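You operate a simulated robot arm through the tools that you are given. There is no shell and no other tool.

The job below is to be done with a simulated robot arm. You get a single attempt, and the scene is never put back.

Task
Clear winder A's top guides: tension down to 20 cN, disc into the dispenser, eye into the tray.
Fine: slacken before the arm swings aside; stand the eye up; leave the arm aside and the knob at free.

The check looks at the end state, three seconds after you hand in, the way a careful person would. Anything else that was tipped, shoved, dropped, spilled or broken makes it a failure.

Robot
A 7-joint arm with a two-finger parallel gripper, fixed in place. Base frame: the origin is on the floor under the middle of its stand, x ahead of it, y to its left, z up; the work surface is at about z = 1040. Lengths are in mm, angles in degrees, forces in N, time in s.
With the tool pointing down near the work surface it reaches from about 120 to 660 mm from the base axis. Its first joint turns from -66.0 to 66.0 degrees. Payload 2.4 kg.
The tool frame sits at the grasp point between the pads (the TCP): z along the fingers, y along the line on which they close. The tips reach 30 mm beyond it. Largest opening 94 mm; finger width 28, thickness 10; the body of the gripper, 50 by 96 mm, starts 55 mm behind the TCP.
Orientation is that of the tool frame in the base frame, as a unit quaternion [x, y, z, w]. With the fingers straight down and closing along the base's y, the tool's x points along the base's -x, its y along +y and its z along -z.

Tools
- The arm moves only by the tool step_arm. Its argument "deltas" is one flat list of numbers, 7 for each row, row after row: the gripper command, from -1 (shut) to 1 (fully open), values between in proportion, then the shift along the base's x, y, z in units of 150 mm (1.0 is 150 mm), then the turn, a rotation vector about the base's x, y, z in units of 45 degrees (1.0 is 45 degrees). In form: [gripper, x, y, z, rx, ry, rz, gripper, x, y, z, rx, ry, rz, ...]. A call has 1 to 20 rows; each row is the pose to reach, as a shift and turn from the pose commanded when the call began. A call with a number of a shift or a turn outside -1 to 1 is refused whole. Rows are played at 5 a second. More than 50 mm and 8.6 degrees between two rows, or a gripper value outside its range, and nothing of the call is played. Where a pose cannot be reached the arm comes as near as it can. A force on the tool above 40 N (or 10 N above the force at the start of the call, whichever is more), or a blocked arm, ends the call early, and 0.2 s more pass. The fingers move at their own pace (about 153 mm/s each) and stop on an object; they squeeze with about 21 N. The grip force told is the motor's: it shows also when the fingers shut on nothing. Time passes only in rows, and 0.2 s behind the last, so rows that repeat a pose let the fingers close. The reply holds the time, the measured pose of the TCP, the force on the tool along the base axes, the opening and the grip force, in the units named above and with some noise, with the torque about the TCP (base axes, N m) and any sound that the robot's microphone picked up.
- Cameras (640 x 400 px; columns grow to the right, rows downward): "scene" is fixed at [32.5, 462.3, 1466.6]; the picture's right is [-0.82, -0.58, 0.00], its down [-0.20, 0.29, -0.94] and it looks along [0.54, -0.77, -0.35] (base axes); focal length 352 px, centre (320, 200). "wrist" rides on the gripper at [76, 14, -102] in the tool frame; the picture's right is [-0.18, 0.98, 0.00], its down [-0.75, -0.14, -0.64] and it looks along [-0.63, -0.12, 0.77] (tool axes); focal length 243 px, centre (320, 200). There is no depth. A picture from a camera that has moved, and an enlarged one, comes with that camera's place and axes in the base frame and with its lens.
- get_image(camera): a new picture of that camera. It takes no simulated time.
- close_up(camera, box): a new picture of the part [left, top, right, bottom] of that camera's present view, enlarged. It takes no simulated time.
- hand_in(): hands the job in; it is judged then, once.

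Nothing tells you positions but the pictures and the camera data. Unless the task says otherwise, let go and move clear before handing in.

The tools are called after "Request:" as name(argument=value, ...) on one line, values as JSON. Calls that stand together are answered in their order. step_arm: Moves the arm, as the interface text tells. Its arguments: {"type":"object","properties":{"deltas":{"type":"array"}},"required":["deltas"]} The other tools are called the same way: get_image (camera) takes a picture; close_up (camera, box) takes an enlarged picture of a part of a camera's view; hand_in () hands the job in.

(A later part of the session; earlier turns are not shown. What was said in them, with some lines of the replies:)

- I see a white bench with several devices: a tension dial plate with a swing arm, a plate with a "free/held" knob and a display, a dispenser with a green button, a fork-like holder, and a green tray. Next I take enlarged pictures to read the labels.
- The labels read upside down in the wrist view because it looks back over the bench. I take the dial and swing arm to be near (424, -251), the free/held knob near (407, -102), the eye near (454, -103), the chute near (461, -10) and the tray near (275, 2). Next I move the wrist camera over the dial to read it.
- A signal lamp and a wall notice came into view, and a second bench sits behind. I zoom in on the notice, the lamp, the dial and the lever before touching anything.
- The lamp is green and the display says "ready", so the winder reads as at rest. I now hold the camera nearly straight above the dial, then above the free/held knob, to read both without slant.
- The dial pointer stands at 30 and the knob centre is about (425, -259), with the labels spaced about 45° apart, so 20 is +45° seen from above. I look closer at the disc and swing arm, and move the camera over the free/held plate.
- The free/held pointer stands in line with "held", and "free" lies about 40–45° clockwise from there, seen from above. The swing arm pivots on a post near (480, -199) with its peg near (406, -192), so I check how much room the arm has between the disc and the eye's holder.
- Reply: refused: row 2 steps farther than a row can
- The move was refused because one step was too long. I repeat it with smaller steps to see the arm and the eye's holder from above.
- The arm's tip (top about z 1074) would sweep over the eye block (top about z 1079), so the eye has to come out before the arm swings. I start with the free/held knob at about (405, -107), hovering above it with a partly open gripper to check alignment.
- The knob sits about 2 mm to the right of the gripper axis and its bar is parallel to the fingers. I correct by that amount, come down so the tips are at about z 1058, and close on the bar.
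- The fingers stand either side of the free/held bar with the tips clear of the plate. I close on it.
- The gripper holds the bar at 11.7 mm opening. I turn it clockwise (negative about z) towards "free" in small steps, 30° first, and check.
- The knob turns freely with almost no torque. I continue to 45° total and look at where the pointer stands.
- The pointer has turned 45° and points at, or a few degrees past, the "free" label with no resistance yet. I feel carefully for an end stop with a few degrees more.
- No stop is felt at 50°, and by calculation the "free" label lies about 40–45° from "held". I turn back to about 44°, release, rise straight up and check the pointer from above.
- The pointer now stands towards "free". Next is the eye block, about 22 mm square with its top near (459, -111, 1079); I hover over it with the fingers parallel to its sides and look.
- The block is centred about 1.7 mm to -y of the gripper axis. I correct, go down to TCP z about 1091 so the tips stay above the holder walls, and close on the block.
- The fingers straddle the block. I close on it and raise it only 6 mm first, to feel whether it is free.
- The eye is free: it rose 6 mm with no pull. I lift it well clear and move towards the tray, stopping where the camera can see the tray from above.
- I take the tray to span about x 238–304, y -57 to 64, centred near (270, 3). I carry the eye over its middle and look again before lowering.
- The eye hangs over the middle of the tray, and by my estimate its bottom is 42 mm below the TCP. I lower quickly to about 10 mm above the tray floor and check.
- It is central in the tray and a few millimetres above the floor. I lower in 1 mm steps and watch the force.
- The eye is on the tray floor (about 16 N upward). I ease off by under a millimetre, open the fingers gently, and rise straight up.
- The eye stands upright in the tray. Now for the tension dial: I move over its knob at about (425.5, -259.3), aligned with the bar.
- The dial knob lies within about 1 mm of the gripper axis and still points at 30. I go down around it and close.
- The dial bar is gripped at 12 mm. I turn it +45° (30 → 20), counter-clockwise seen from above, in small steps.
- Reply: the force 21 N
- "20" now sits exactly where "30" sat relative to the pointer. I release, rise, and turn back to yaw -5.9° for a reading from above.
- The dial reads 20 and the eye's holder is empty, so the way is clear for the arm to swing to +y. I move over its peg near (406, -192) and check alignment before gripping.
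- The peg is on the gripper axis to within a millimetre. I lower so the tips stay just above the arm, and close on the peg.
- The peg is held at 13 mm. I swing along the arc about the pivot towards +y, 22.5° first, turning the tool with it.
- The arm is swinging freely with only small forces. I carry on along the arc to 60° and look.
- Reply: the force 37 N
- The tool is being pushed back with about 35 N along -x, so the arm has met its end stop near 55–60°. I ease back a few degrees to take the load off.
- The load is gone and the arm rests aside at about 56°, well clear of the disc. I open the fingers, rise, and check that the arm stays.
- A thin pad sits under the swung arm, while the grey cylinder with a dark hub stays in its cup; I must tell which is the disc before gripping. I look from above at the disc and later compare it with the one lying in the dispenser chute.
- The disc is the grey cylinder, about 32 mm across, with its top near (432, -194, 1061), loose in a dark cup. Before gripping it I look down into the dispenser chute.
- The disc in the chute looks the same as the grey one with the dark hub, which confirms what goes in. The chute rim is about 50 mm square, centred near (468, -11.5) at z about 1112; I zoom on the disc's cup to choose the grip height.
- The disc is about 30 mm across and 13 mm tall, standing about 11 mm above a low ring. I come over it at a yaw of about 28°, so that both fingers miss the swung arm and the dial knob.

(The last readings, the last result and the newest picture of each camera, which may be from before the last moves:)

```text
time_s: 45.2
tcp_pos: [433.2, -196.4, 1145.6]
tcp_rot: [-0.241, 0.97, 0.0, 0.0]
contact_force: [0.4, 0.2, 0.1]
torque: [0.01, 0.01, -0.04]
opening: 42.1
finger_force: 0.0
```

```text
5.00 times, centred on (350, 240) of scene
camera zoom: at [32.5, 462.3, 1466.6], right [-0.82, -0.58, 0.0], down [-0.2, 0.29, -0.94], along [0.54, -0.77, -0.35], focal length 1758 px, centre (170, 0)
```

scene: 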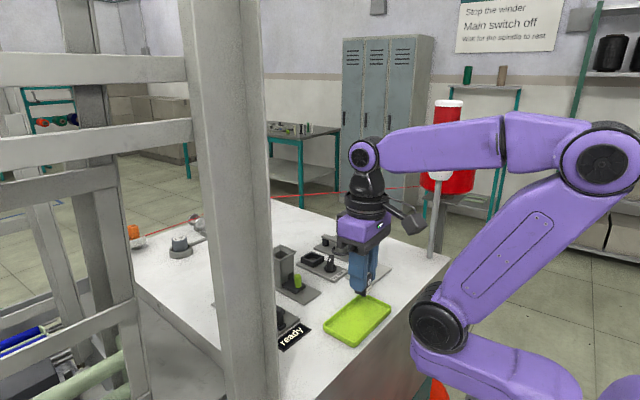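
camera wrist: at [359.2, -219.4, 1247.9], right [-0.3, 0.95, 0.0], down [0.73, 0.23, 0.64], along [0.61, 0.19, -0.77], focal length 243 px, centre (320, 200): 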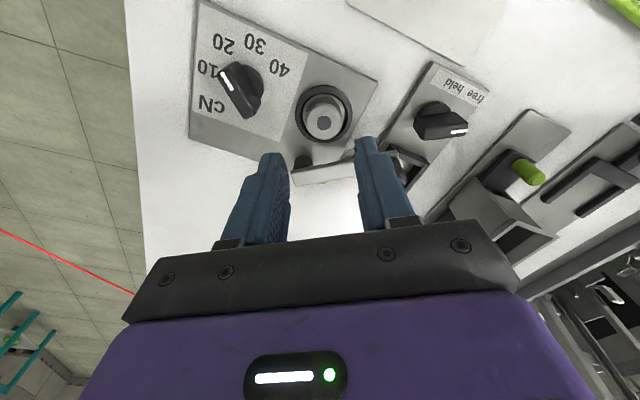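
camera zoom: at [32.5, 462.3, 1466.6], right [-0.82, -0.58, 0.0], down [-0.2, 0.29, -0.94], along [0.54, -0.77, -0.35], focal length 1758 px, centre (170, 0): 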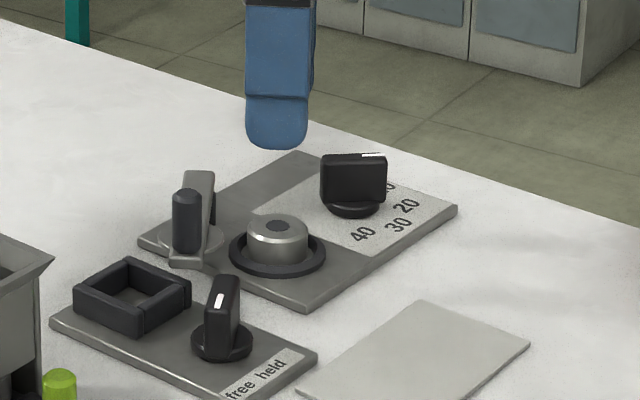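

The disc is 2.6 mm off the gripper axis; I correct for that and go down until the tips are just above the ring, then look before closing.

Request:
step_arm(deltas=[-0.1, -0.007, 0.015, -0.15, 0, 0, 0, -0.1, -0.007, 0.015, -0.3, 0, 0, 0, -0.1, -0.007, 0.015, -0.39, 0, 0, 0, -0.1, -0.007, 0.015, -0.424, 0, 0, 0, -0.1, -0.007, 0.015, -0.424, 0, 0, 0])

Request:
close_up(camera="wrist", box=[220, 60, 420, 220])

Request:
close_up(camera="scene", box=[320, 220, 380, 270])

```text
time_s: 46.4
tcp_pos: [431.8, -193.3, 1081.4]
tcp_rot: [-0.242, 0.97, 0.0, 0.0]
contact_force: [0.8, 0.4, 0.4]
torque: [0.02, 0.03, -0.02]
opening: 42.3
finger_force: 0.1
```

```text
2.50 times, centred on (320, 140) of wrist
camera zoom: at [357.8, -216.3, 1184.4], right [-0.3, 0.95, 0.0], down [0.73, 0.23, 0.64], along [0.61, 0.19, -0.77], focal length 606 px, centre (320, 350)
```

zoom: 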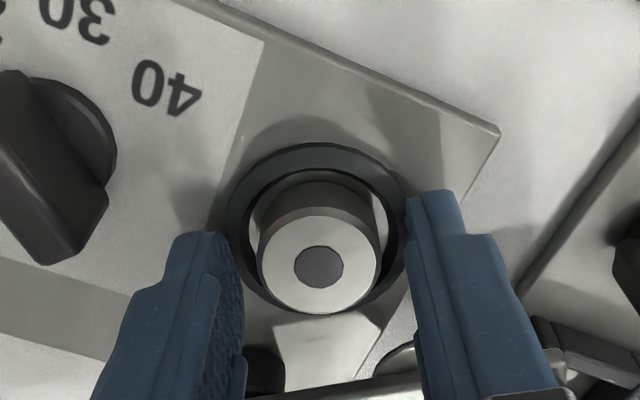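

```text
8.00 times, centred on (350, 245) of scene
camera zoom: at [32.5, 462.3, 1466.6], right [-0.82, -0.58, 0.0], down [-0.2, 0.29, -0.94], along [0.54, -0.77, -0.35], focal length 2813 px, centre (80, -160)
```

zoom: 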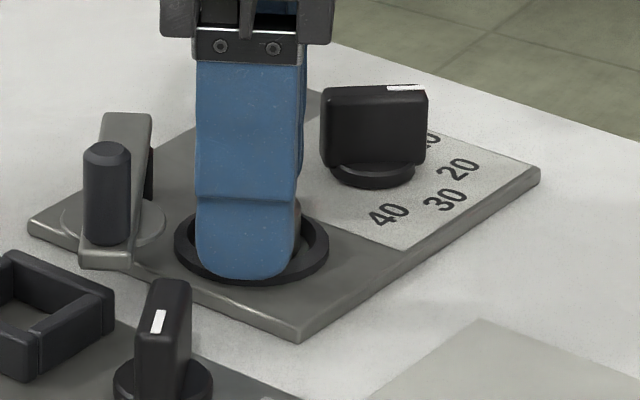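

The fingers straddle the disc with the tips just above the ring. I close, then lift 5 mm to test.

Request:
step_arm(deltas=[-1, 0, 0, 0, 0, 0, 0, -1, 0, 0, 0, 0, 0, 0, -1, 0, 0, 0, 0, 0, 0])

Request:
step_arm(deltas=[-1, 0, 0, 0.017, 0, 0, 0, -1, 0, 0, 0.034, 0, 0, 0, -1, 0, 0, 0.034, 0, 0, 0])

Request:
close_up(camera="wrist", box=[220, 60, 420, 220])

Request:
close_up(camera="scene", box=[320, 220, 380, 270])

```text
time_s: 47.2
tcp_pos: [432.1, -193.3, 1082.4]
tcp_rot: [-0.241, 0.97, 0.0, 0.0]
contact_force: [-0.9, 0.0, 0.0]
torque: [-0.04, 0.03, -0.02]
opening: 29.0
finger_force: 20.7
```

```text
time_s: 48.0
tcp_pos: [433.0, -192.9, 1087.4]
tcp_rot: [-0.242, 0.97, -0.001, 0.0]
contact_force: [-0.6, 0.7, -0.9]
torque: [0.01, 0.01, 0.0]
opening: 28.8
finger_force: 20.5
```

```text
2.50 times, centred on (320, 140) of wrist
camera zoom: at [357.8, -216.3, 1189.9], right [-0.3, 0.95, 0.0], down [0.73, 0.23, 0.64], along [0.61, 0.19, -0.77], focal length 606 px, centre (320, 350)
```

zoom: 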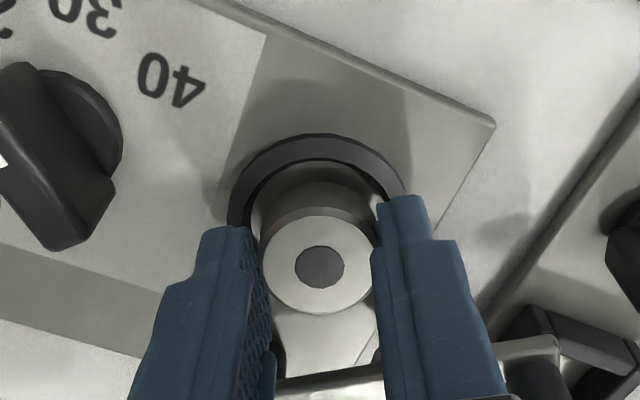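

```text
8.00 times, centred on (350, 245) of scene
camera zoom: at [32.6, 462.3, 1466.6], right [-0.82, -0.58, 0.0], down [-0.2, 0.29, -0.94], along [0.54, -0.77, -0.35], focal length 2813 px, centre (80, -160)
```

zoom: 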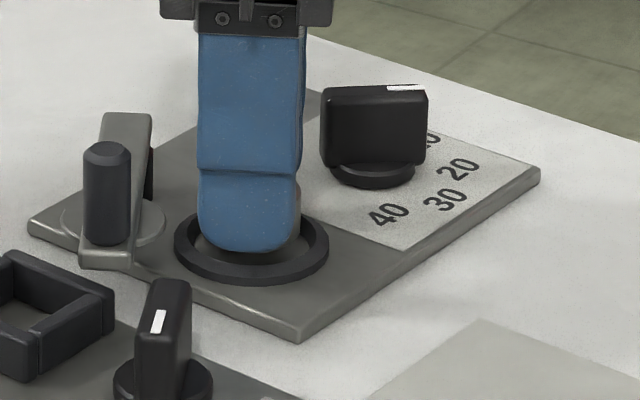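

The disc (29 mm) lifts freely. I raise it well clear and carry it towards the chute, turning to the chute's yaw on the way.

Request:
step_arm(deltas=[-1, 0, 0, 0.2, 0, 0, 0, -1, 0, 0, 0.45, 0, 0, 0, -1, 0, 0, 0.7, 0, 0, 0, -1, 0.03, 0.15, 0.75, 0, 0, -0.15, -1, 0.07, 0.35, 0.75, 0, 0, -0.3, -1, 0.12, 0.55, 0.75, 0, 0, -0.45, -1, 0.17, 0.75, 0.75, 0, 0, -0.6, -1, 0.2, 0.9, 0.75, 0, 0, -0.751, -1, 0.2, 0.9, 0.75, 0, 0, -0.751])

Request:
get_image(camera="wrist")

Request:
close_up(camera="scene", box=[260, 170, 390, 280])

```text
time_s: 50.0
tcp_pos: [462.0, -57.4, 1198.7]
tcp_rot: [0.053, 0.999, 0.0, -0.001]
contact_force: [0.3, -0.7, 0.6]
torque: [0.01, 0.02, 0.02]
opening: 28.8
finger_force: 21.5
```

```text
taken
camera wrist: at [387.3, -35.5, 1301.9], right [0.29, 0.96, 0.0], down [0.73, -0.22, 0.64], along [0.62, -0.18, -0.77], focal length 243 px, centre (320, 200)
```

wrist: 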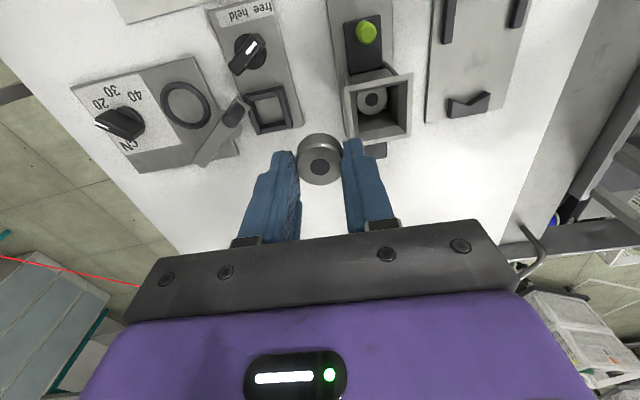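

```text
3.64 times, centred on (325, 225) of scene
camera zoom: at [32.5, 462.3, 1466.6], right [-0.82, -0.58, 0.0], down [-0.2, 0.29, -0.94], along [0.54, -0.77, -0.35], focal length 1279 px, centre (302, 109)
```

zoom: 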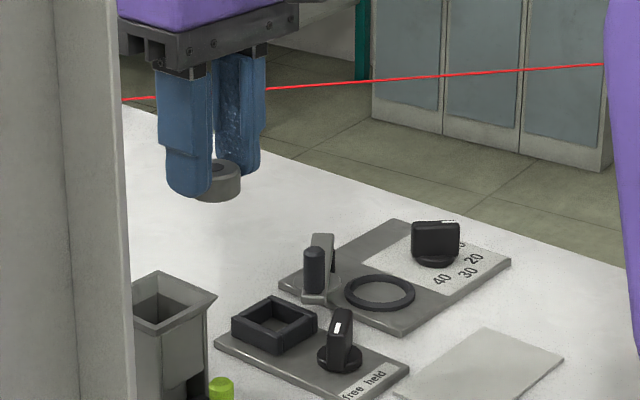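

The disc is held level and central. I zoom on the chute from this pose to refine its position before moving over it.

Request:
close_up(camera="wrist", box=[310, 40, 430, 160])

```text
3.33 times, centred on (370, 100) of wrist
camera zoom: at [387.3, -35.5, 1301.9], right [0.29, 0.96, 0.0], down [0.73, -0.22, 0.64], along [0.62, -0.18, -0.77], focal length 809 px, centre (153, 533)
```

zoom: 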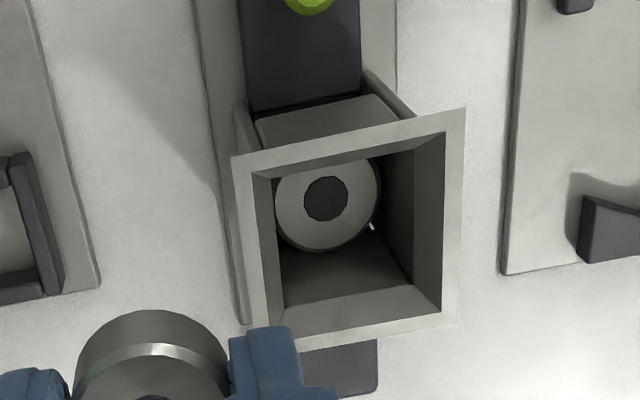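

The chute rim is centred at (468, -11) at z about 1113, and the stack inside tops out near z 1078, so the drop is short. I move over the centre and come down to about 10 mm above the rim.

Request:
step_arm(deltas=[-1, 0.022, 0.155, 0, 0, 0, 0, -1, 0.044, 0.31, 0, 0, 0, 0, -1, 0.044, 0.31, -0.15, 0, 0, 0, -1, 0.044, 0.31, -0.29, 0, 0, 0, -1, 0.044, 0.31, -0.29, 0, 0, 0])

Request:
get_image(camera="wrist")

Request:
close_up(camera="wrist", box=[220, 60, 420, 220])

Request:
close_up(camera="scene", box=[255, 190, 335, 290])

```text
time_s: 51.2
tcp_pos: [467.7, -10.0, 1155.4]
tcp_rot: [0.052, 0.999, -0.001, 0.001]
contact_force: [0.2, -1.0, -0.2]
torque: [0.0, -0.01, -0.02]
opening: 28.7
finger_force: 20.7
```

```text
taken
camera wrist: at [393.9, 11.5, 1258.2], right [0.28, 0.96, 0.0], down [0.74, -0.22, 0.64], along [0.62, -0.18, -0.77], focal length 243 px, centre (320, 200)
```

wrist: 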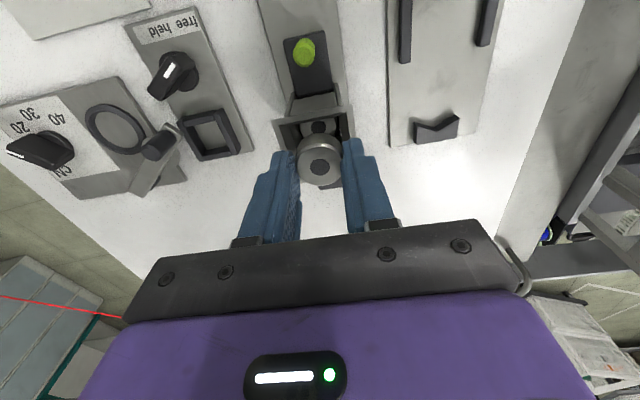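

```text
2.50 times, centred on (320, 140) of wrist
camera zoom: at [393.9, 11.5, 1258.2], right [0.28, 0.96, 0.0], down [0.74, -0.22, 0.64], along [0.62, -0.18, -0.77], focal length 606 px, centre (320, 350)
```

zoom: 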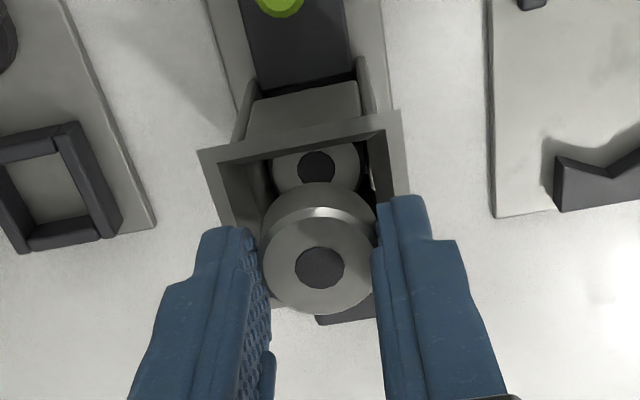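

```text
4.00 times, centred on (295, 240) of scene
camera zoom: at [32.5, 462.3, 1466.6], right [-0.82, -0.58, 0.0], down [-0.2, 0.29, -0.94], along [0.54, -0.77, -0.35], focal length 1407 px, centre (420, 40)
```

zoom: 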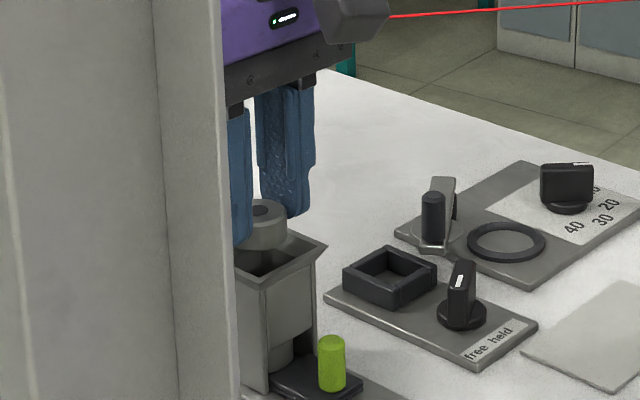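

The disc is centred over the chute. I lower about 10 mm more in small steps so its bottom enters the funnel while the tips stay above the rim.

Request:
step_arm(deltas=[-1, 0, -0.003, -0.03, 0, 0, 0, -1, 0, -0.003, -0.055, 0, 0, 0, -1, 0, -0.003, -0.07, 0, 0, 0, -1, 0, -0.003, -0.07, 0, 0, 0])

Request:
close_up(camera="scene", box=[270, 220, 320, 270])

Request:
close_up(camera="wrist", box=[220, 60, 420, 220])

```text
time_s: 52.2
tcp_pos: [467.7, -10.3, 1145.5]
tcp_rot: [0.052, 0.999, 0.0, 0.0]
contact_force: [-0.4, 0.3, 0.2]
torque: [0.03, -0.04, -0.01]
opening: 28.6
finger_force: 21.4
```

```text
8.00 times, centred on (295, 245) of scene
camera zoom: at [32.6, 462.3, 1466.6], right [-0.82, -0.58, 0.0], down [-0.2, 0.29, -0.94], along [0.54, -0.77, -0.35], focal length 2813 px, centre (520, -160)
```

zoom: 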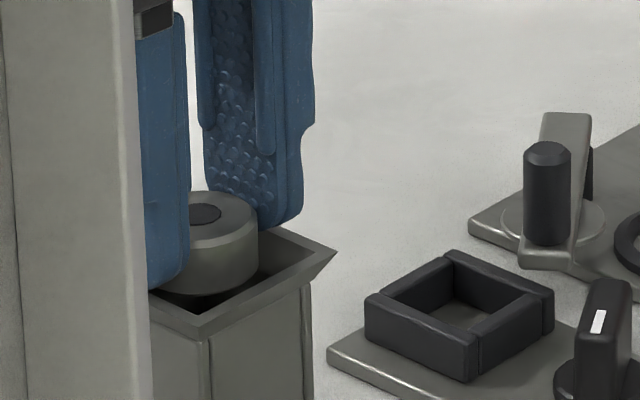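

```text
2.50 times, centred on (320, 140) of wrist
camera zoom: at [394.1, 10.2, 1248.0], right [0.28, 0.96, 0.0], down [0.74, -0.22, 0.64], along [0.62, -0.18, -0.77], focal length 606 px, centre (320, 350)
```

zoom: 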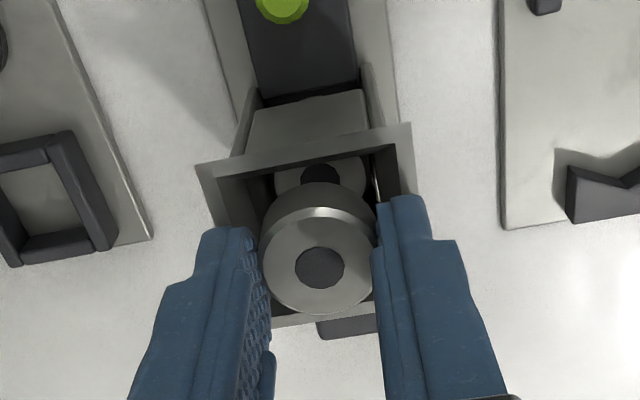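

The disc's lower edge is inside the funnel mouth and centred. I open the fingers to let it drop.

Request:
step_arm(deltas=[0.1, 0, 0, 0, 0, 0, 0, 0.1, 0, 0, 0, 0, 0, 0, 0.1, 0, 0, 0, 0, 0, 0])

Request:
close_up(camera="wrist", box=[220, 60, 420, 220])

Request:
close_up(camera="scene", box=[260, 220, 330, 300])

```text
time_s: 53.0
tcp_pos: [467.7, -11.2, 1145.9]
tcp_rot: [0.051, 0.999, 0.0, -0.001]
contact_force: [-0.7, 0.4, -0.4]
torque: [-0.01, 0.02, -0.01]
opening: 51.9
finger_force: 0.1
```

```text
2.50 times, centred on (320, 140) of wrist
camera zoom: at [394.1, 10.2, 1248.1], right [0.28, 0.96, 0.0], down [0.74, -0.22, 0.64], along [0.62, -0.18, -0.77], focal length 606 px, centre (320, 350)
```

zoom: 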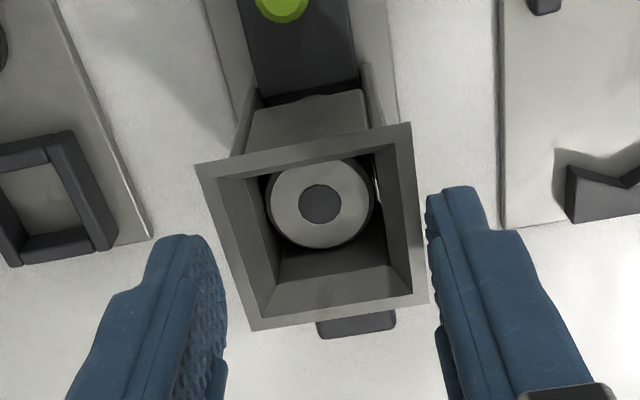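

```text
5.00 times, centred on (295, 260) of scene
camera zoom: at [32.5, 462.3, 1466.6], right [-0.82, -0.58, 0.0], down [-0.2, 0.29, -0.94], along [0.54, -0.77, -0.35], focal length 1758 px, centre (445, -100)
```

zoom: 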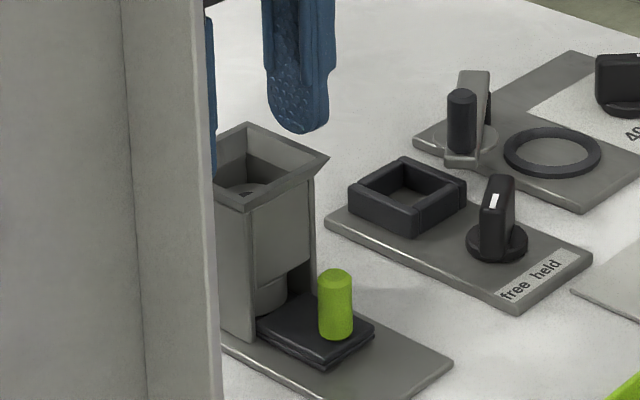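

The disc dropped flat onto the stack in the chute. I rise straight up and go for a final check of every part.

Request:
step_arm(deltas=[0.1, 0, 0, 0.2, 0, 0, 0, 0.1, 0, 0, 0.5, 0, 0, 0, 0.1, 0, 0, 0.8, 0, 0, 0, 0.1, -0.1, -0.2, 0.8, 0, 0, 0.06, 0.1, -0.2, -0.4, 0.8, 0, 0, 0.131, 0.1, -0.2, -0.65, 0.8, 0, 0, 0.131, 0.1, -0.2, -0.65, 0.8, 0, 0, 0.131])

Request:
get_image(camera="wrist")

Request:
close_up(camera="wrist", box=[60, 0, 320, 160])

Request:
get_image(camera="scene")

Request:
close_up(camera="scene", box=[270, 220, 420, 350])

```text
time_s: 54.6
tcp_pos: [438.5, -108.3, 1266.1]
tcp_rot: [-0.001, 1.0, 0.0, 0.0]
contact_force: [-0.2, -0.2, 0.0]
torque: [0.0, 0.01, 0.01]
opening: 51.6
finger_force: 0.0
```

```text
taken
camera wrist: at [362.0, -95.5, 1367.5], right [0.18, 0.98, 0.0], down [0.75, -0.14, 0.64], along [0.63, -0.12, -0.77], focal length 243 px, centre (320, 200)
```

wrist: 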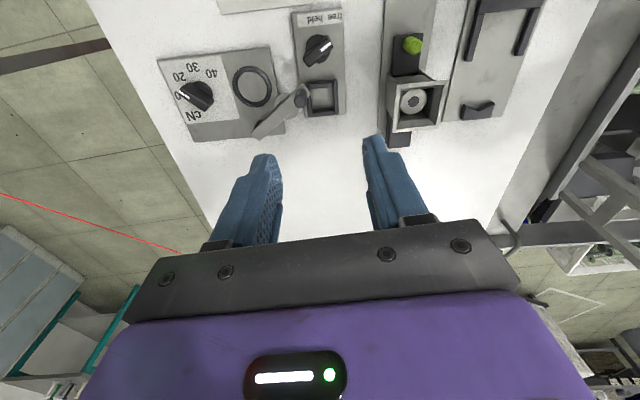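

```text
2.46 times, centred on (190, 80) of wrist
camera zoom: at [362.0, -95.5, 1367.5], right [0.18, 0.98, 0.0], down [0.75, -0.14, 0.64], along [0.63, -0.12, -0.77], focal length 597 px, centre (640, 495)
```

zoom: 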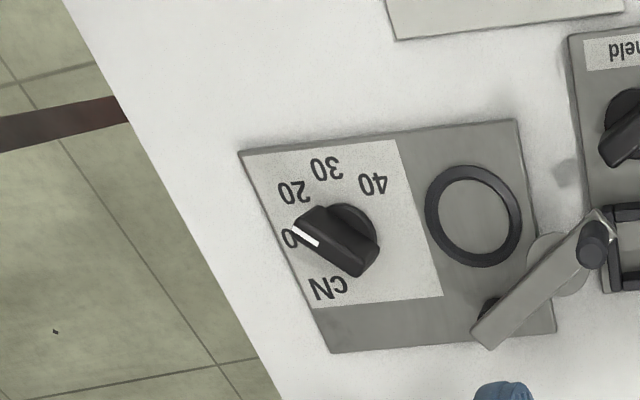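

```text
taken
```

scene: 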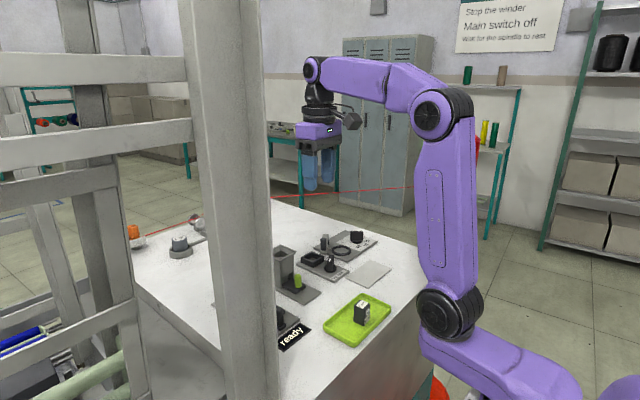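

```text
3.08 times, centred on (345, 285) of scene
camera zoom: at [32.6, 462.3, 1466.6], right [-0.82, -0.58, 0.0], down [-0.2, 0.29, -0.94], along [0.54, -0.77, -0.35], focal length 1082 px, centre (243, -62)
```

zoom: 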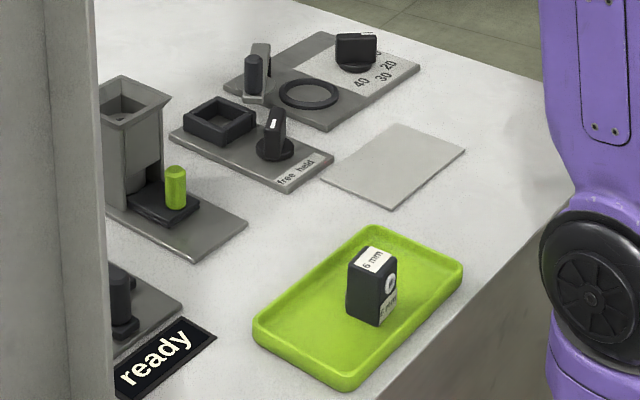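

All parts look right from here. I verify the two pointers from directly above, first the free/held knob, then the dial.

Request:
step_arm(deltas=[0.1, 0.15, -0.05, -0.2, 0, 0, 0, 0.1, 0.2, -0.05, -0.3, 0, 0, 0, 0.1, 0.2, -0.05, -0.3, 0, 0, 0])

Request:
close_up(camera="wrist", box=[240, 0, 400, 100])

Request:
step_arm(deltas=[0.1, 0.02, -0.3, 0, 0, 0, 0, 0.1, 0.04, -0.6, 0, 0, 0, 0, 0.1, 0.06, -0.9, 0, 0, 0, 0, 0.1, 0.06, -1.0, 0, 0, 0, 0, 0.1, 0.06, -1.0, 0, 0, 0, 0])

Request:
close_up(camera="wrist", box=[240, 0, 400, 100])

Request:
get_image(camera="wrist")

```text
time_s: 55.4
tcp_pos: [468.5, -115.4, 1220.0]
tcp_rot: [-0.001, 1.0, 0.0, -0.001]
contact_force: [-0.1, -0.5, -1.0]
torque: [-0.01, 0.0, 0.02]
opening: 51.7
finger_force: 0.0
```

```text
4.00 times, centred on (320, 50) of wrist
camera zoom: at [392.0, -101.8, 1322.7], right [0.18, 0.98, 0.0], down [0.75, -0.14, 0.64], along [0.63, -0.12, -0.77], focal length 970 px, centre (320, 800)
```

zoom: 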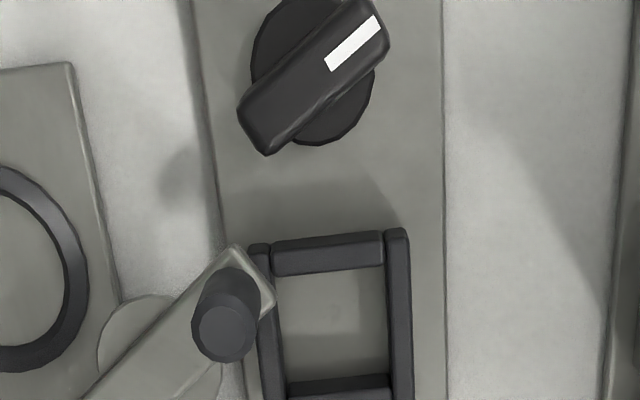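

```text
time_s: 56.6
tcp_pos: [476.2, -266.5, 1222.0]
tcp_rot: [0.001, 1.0, -0.001, 0.0]
contact_force: [0.7, 1.2, 0.5]
torque: [-0.02, 0.0, -0.02]
opening: 51.8
finger_force: 0.1
```

```text
4.00 times, centred on (320, 50) of wrist
camera zoom: at [401.1, -252.6, 1323.1], right [0.18, 0.98, 0.0], down [0.75, -0.14, 0.64], along [0.63, -0.12, -0.77], focal length 970 px, centre (320, 800)
```

zoom: 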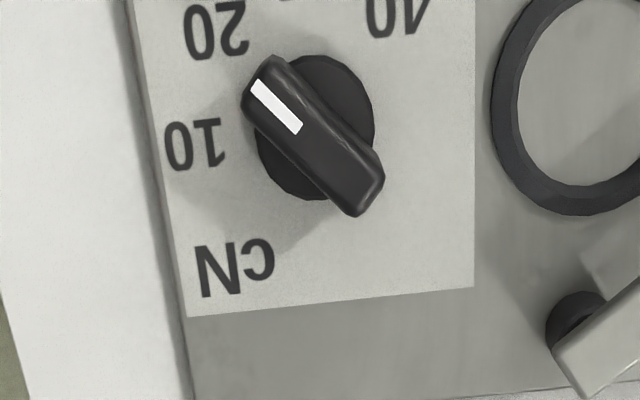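

```text
taken
camera wrist: at [401.1, -252.6, 1323.1], right [0.18, 0.98, 0.0], down [0.75, -0.14, 0.64], along [0.63, -0.12, -0.77], focal length 243 px, centre (320, 200)
```

wrist: 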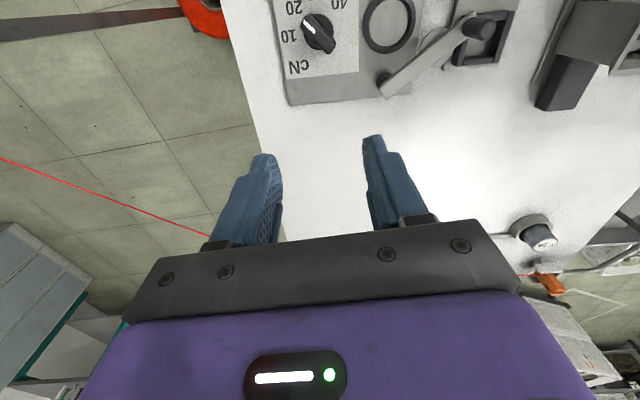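

The dial pointer stands right at 20. The free/held pointer, however, measures about 58–60° from "held", more than the 44° where I let go, so I look at it again closely from above.

Request:
step_arm(deltas=[0.1, -0.05, 0.28, 0, 0, 0, 0, 0.1, -0.1, 0.56, 0, 0, 0, 0, 0.1, -0.16, 0.84, 0, 0, 0, 0, 0.1, -0.22, 0.98, 0, 0, 0, 0, 0.1, -0.22, 0.98, 0, 0, 0, 0])

Request:
close_up(camera="wrist", box=[250, 0, 410, 100])

Request:
close_up(camera="scene", box=[310, 245, 350, 280])

```text
time_s: 57.8
tcp_pos: [443.8, -120.1, 1219.6]
tcp_rot: [0.0, 1.0, -0.001, 0.0]
contact_force: [0.0, 0.0, -0.5]
torque: [-0.01, 0.02, -0.01]
opening: 51.8
finger_force: 0.1
```

```text
4.00 times, centred on (330, 50) of wrist
camera zoom: at [368.4, -105.3, 1322.5], right [0.18, 0.98, 0.0], down [0.75, -0.14, 0.64], along [0.63, -0.12, -0.77], focal length 970 px, centre (280, 800)
```

zoom: 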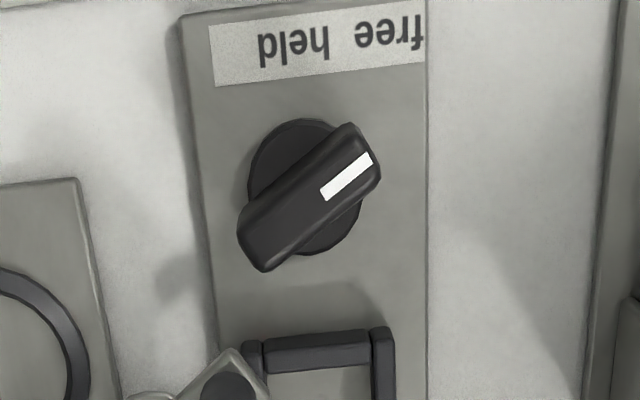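

```text
11.43 times, centred on (330, 262) of scene
camera zoom: at [32.5, 462.3, 1466.6], right [-0.82, -0.58, 0.0], down [-0.2, 0.29, -0.94], along [0.54, -0.77, -0.35], focal length 4019 px, centre (206, -514)
```

zoom: 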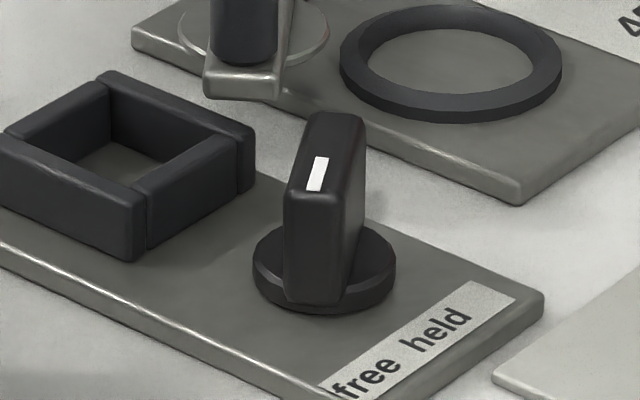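

The free/held knob has settled at about 60° and has kept that position since I released it, so that reads as its "free" rest position; the eye also came out without resistance. The arm is still aside, so I raise the gripper clear and take one last look.

Request:
step_arm(deltas=[0.1, 0, 0.2, 0.15, 0, 0, 0, 0.1, 0, 0.45, 0.3, 0, 0, 0, 0.1, 0, 0.7, 0.45, 0, 0, 0, 0.1, 0, 0.75, 0.5, 0, 0, 0, 0.1, 0, 0.75, 0.5, 0, 0, 0])

Request:
get_image(camera="wrist")

Request:
close_up(camera="scene", box=[270, 220, 420, 350])

Request:
get_image(camera="scene")

```text
time_s: 59.0
tcp_pos: [445.0, -6.9, 1295.6]
tcp_rot: [0.0, 1.0, 0.0, 0.0]
contact_force: [1.0, -0.1, -0.6]
torque: [-0.04, -0.01, -0.02]
opening: 51.4
finger_force: 0.0
```

```text
taken
camera wrist: at [368.6, 7.1, 1397.3], right [0.18, 0.98, 0.0], down [0.75, -0.14, 0.64], along [0.63, -0.12, -0.77], focal length 243 px, centre (320, 200)
```

wrist: 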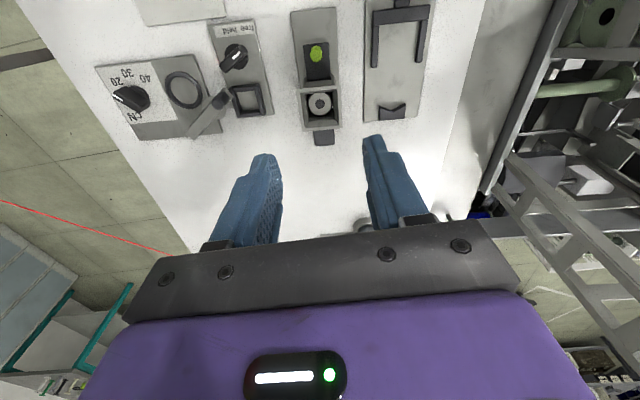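

```text
3.08 times, centred on (345, 285) of scene
camera zoom: at [32.5, 462.3, 1466.6], right [-0.82, -0.58, 0.0], down [-0.2, 0.29, -0.94], along [0.54, -0.77, -0.35], focal length 1082 px, centre (243, -62)
```

zoom: 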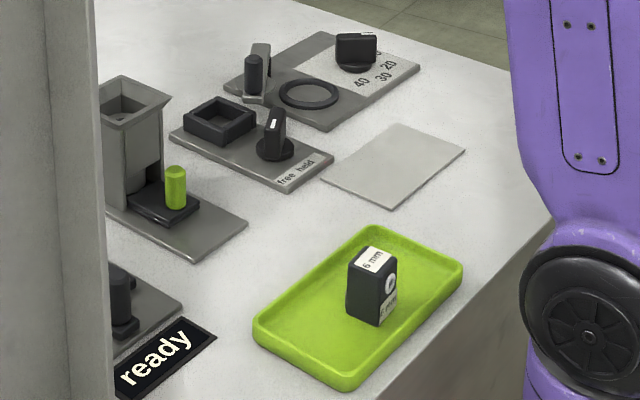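

```text
taken
```

scene: 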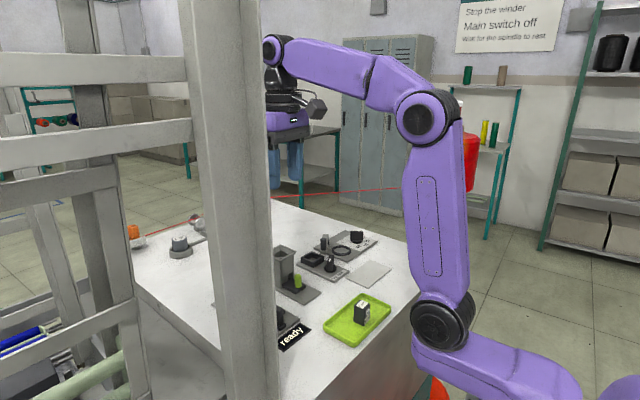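

The dial reads 20, the disc lies flat in the dispenser, the eye stands upright in the tray, the arm is aside and the knob is at free. The gripper is empty and clear and nothing else has moved, so I hand in.

Request:
hand_in()

```text
The job is handed in.
```

I cleared winder A's top guides and handed the job in; no verdict has come back.

- **Tension:** the dial is turned from 30 down to 20 cN. I did this before swinging the arm.
- **Eye:** I turned the knob to free and the eye lifted out with no pull. It stands upright near the middle of the tray.
- **Arm:** it is swung aside to about 57°, where it met its end stop. It pushed back with about 35 N there, so I eased off, and it stayed aside after I let go.
- **Disc:** it dropped flat onto the stack already in the dispenser chute.
- **Knob at free:** I let go about 44° from "held", roughly in line with the "free" label. It then settled at about 60° and stayed there. I took that to be its free rest position, but I could not confirm it.

In the last pictures nothing else on the bench had been tipped or shifted. The gripper is empty and clear.
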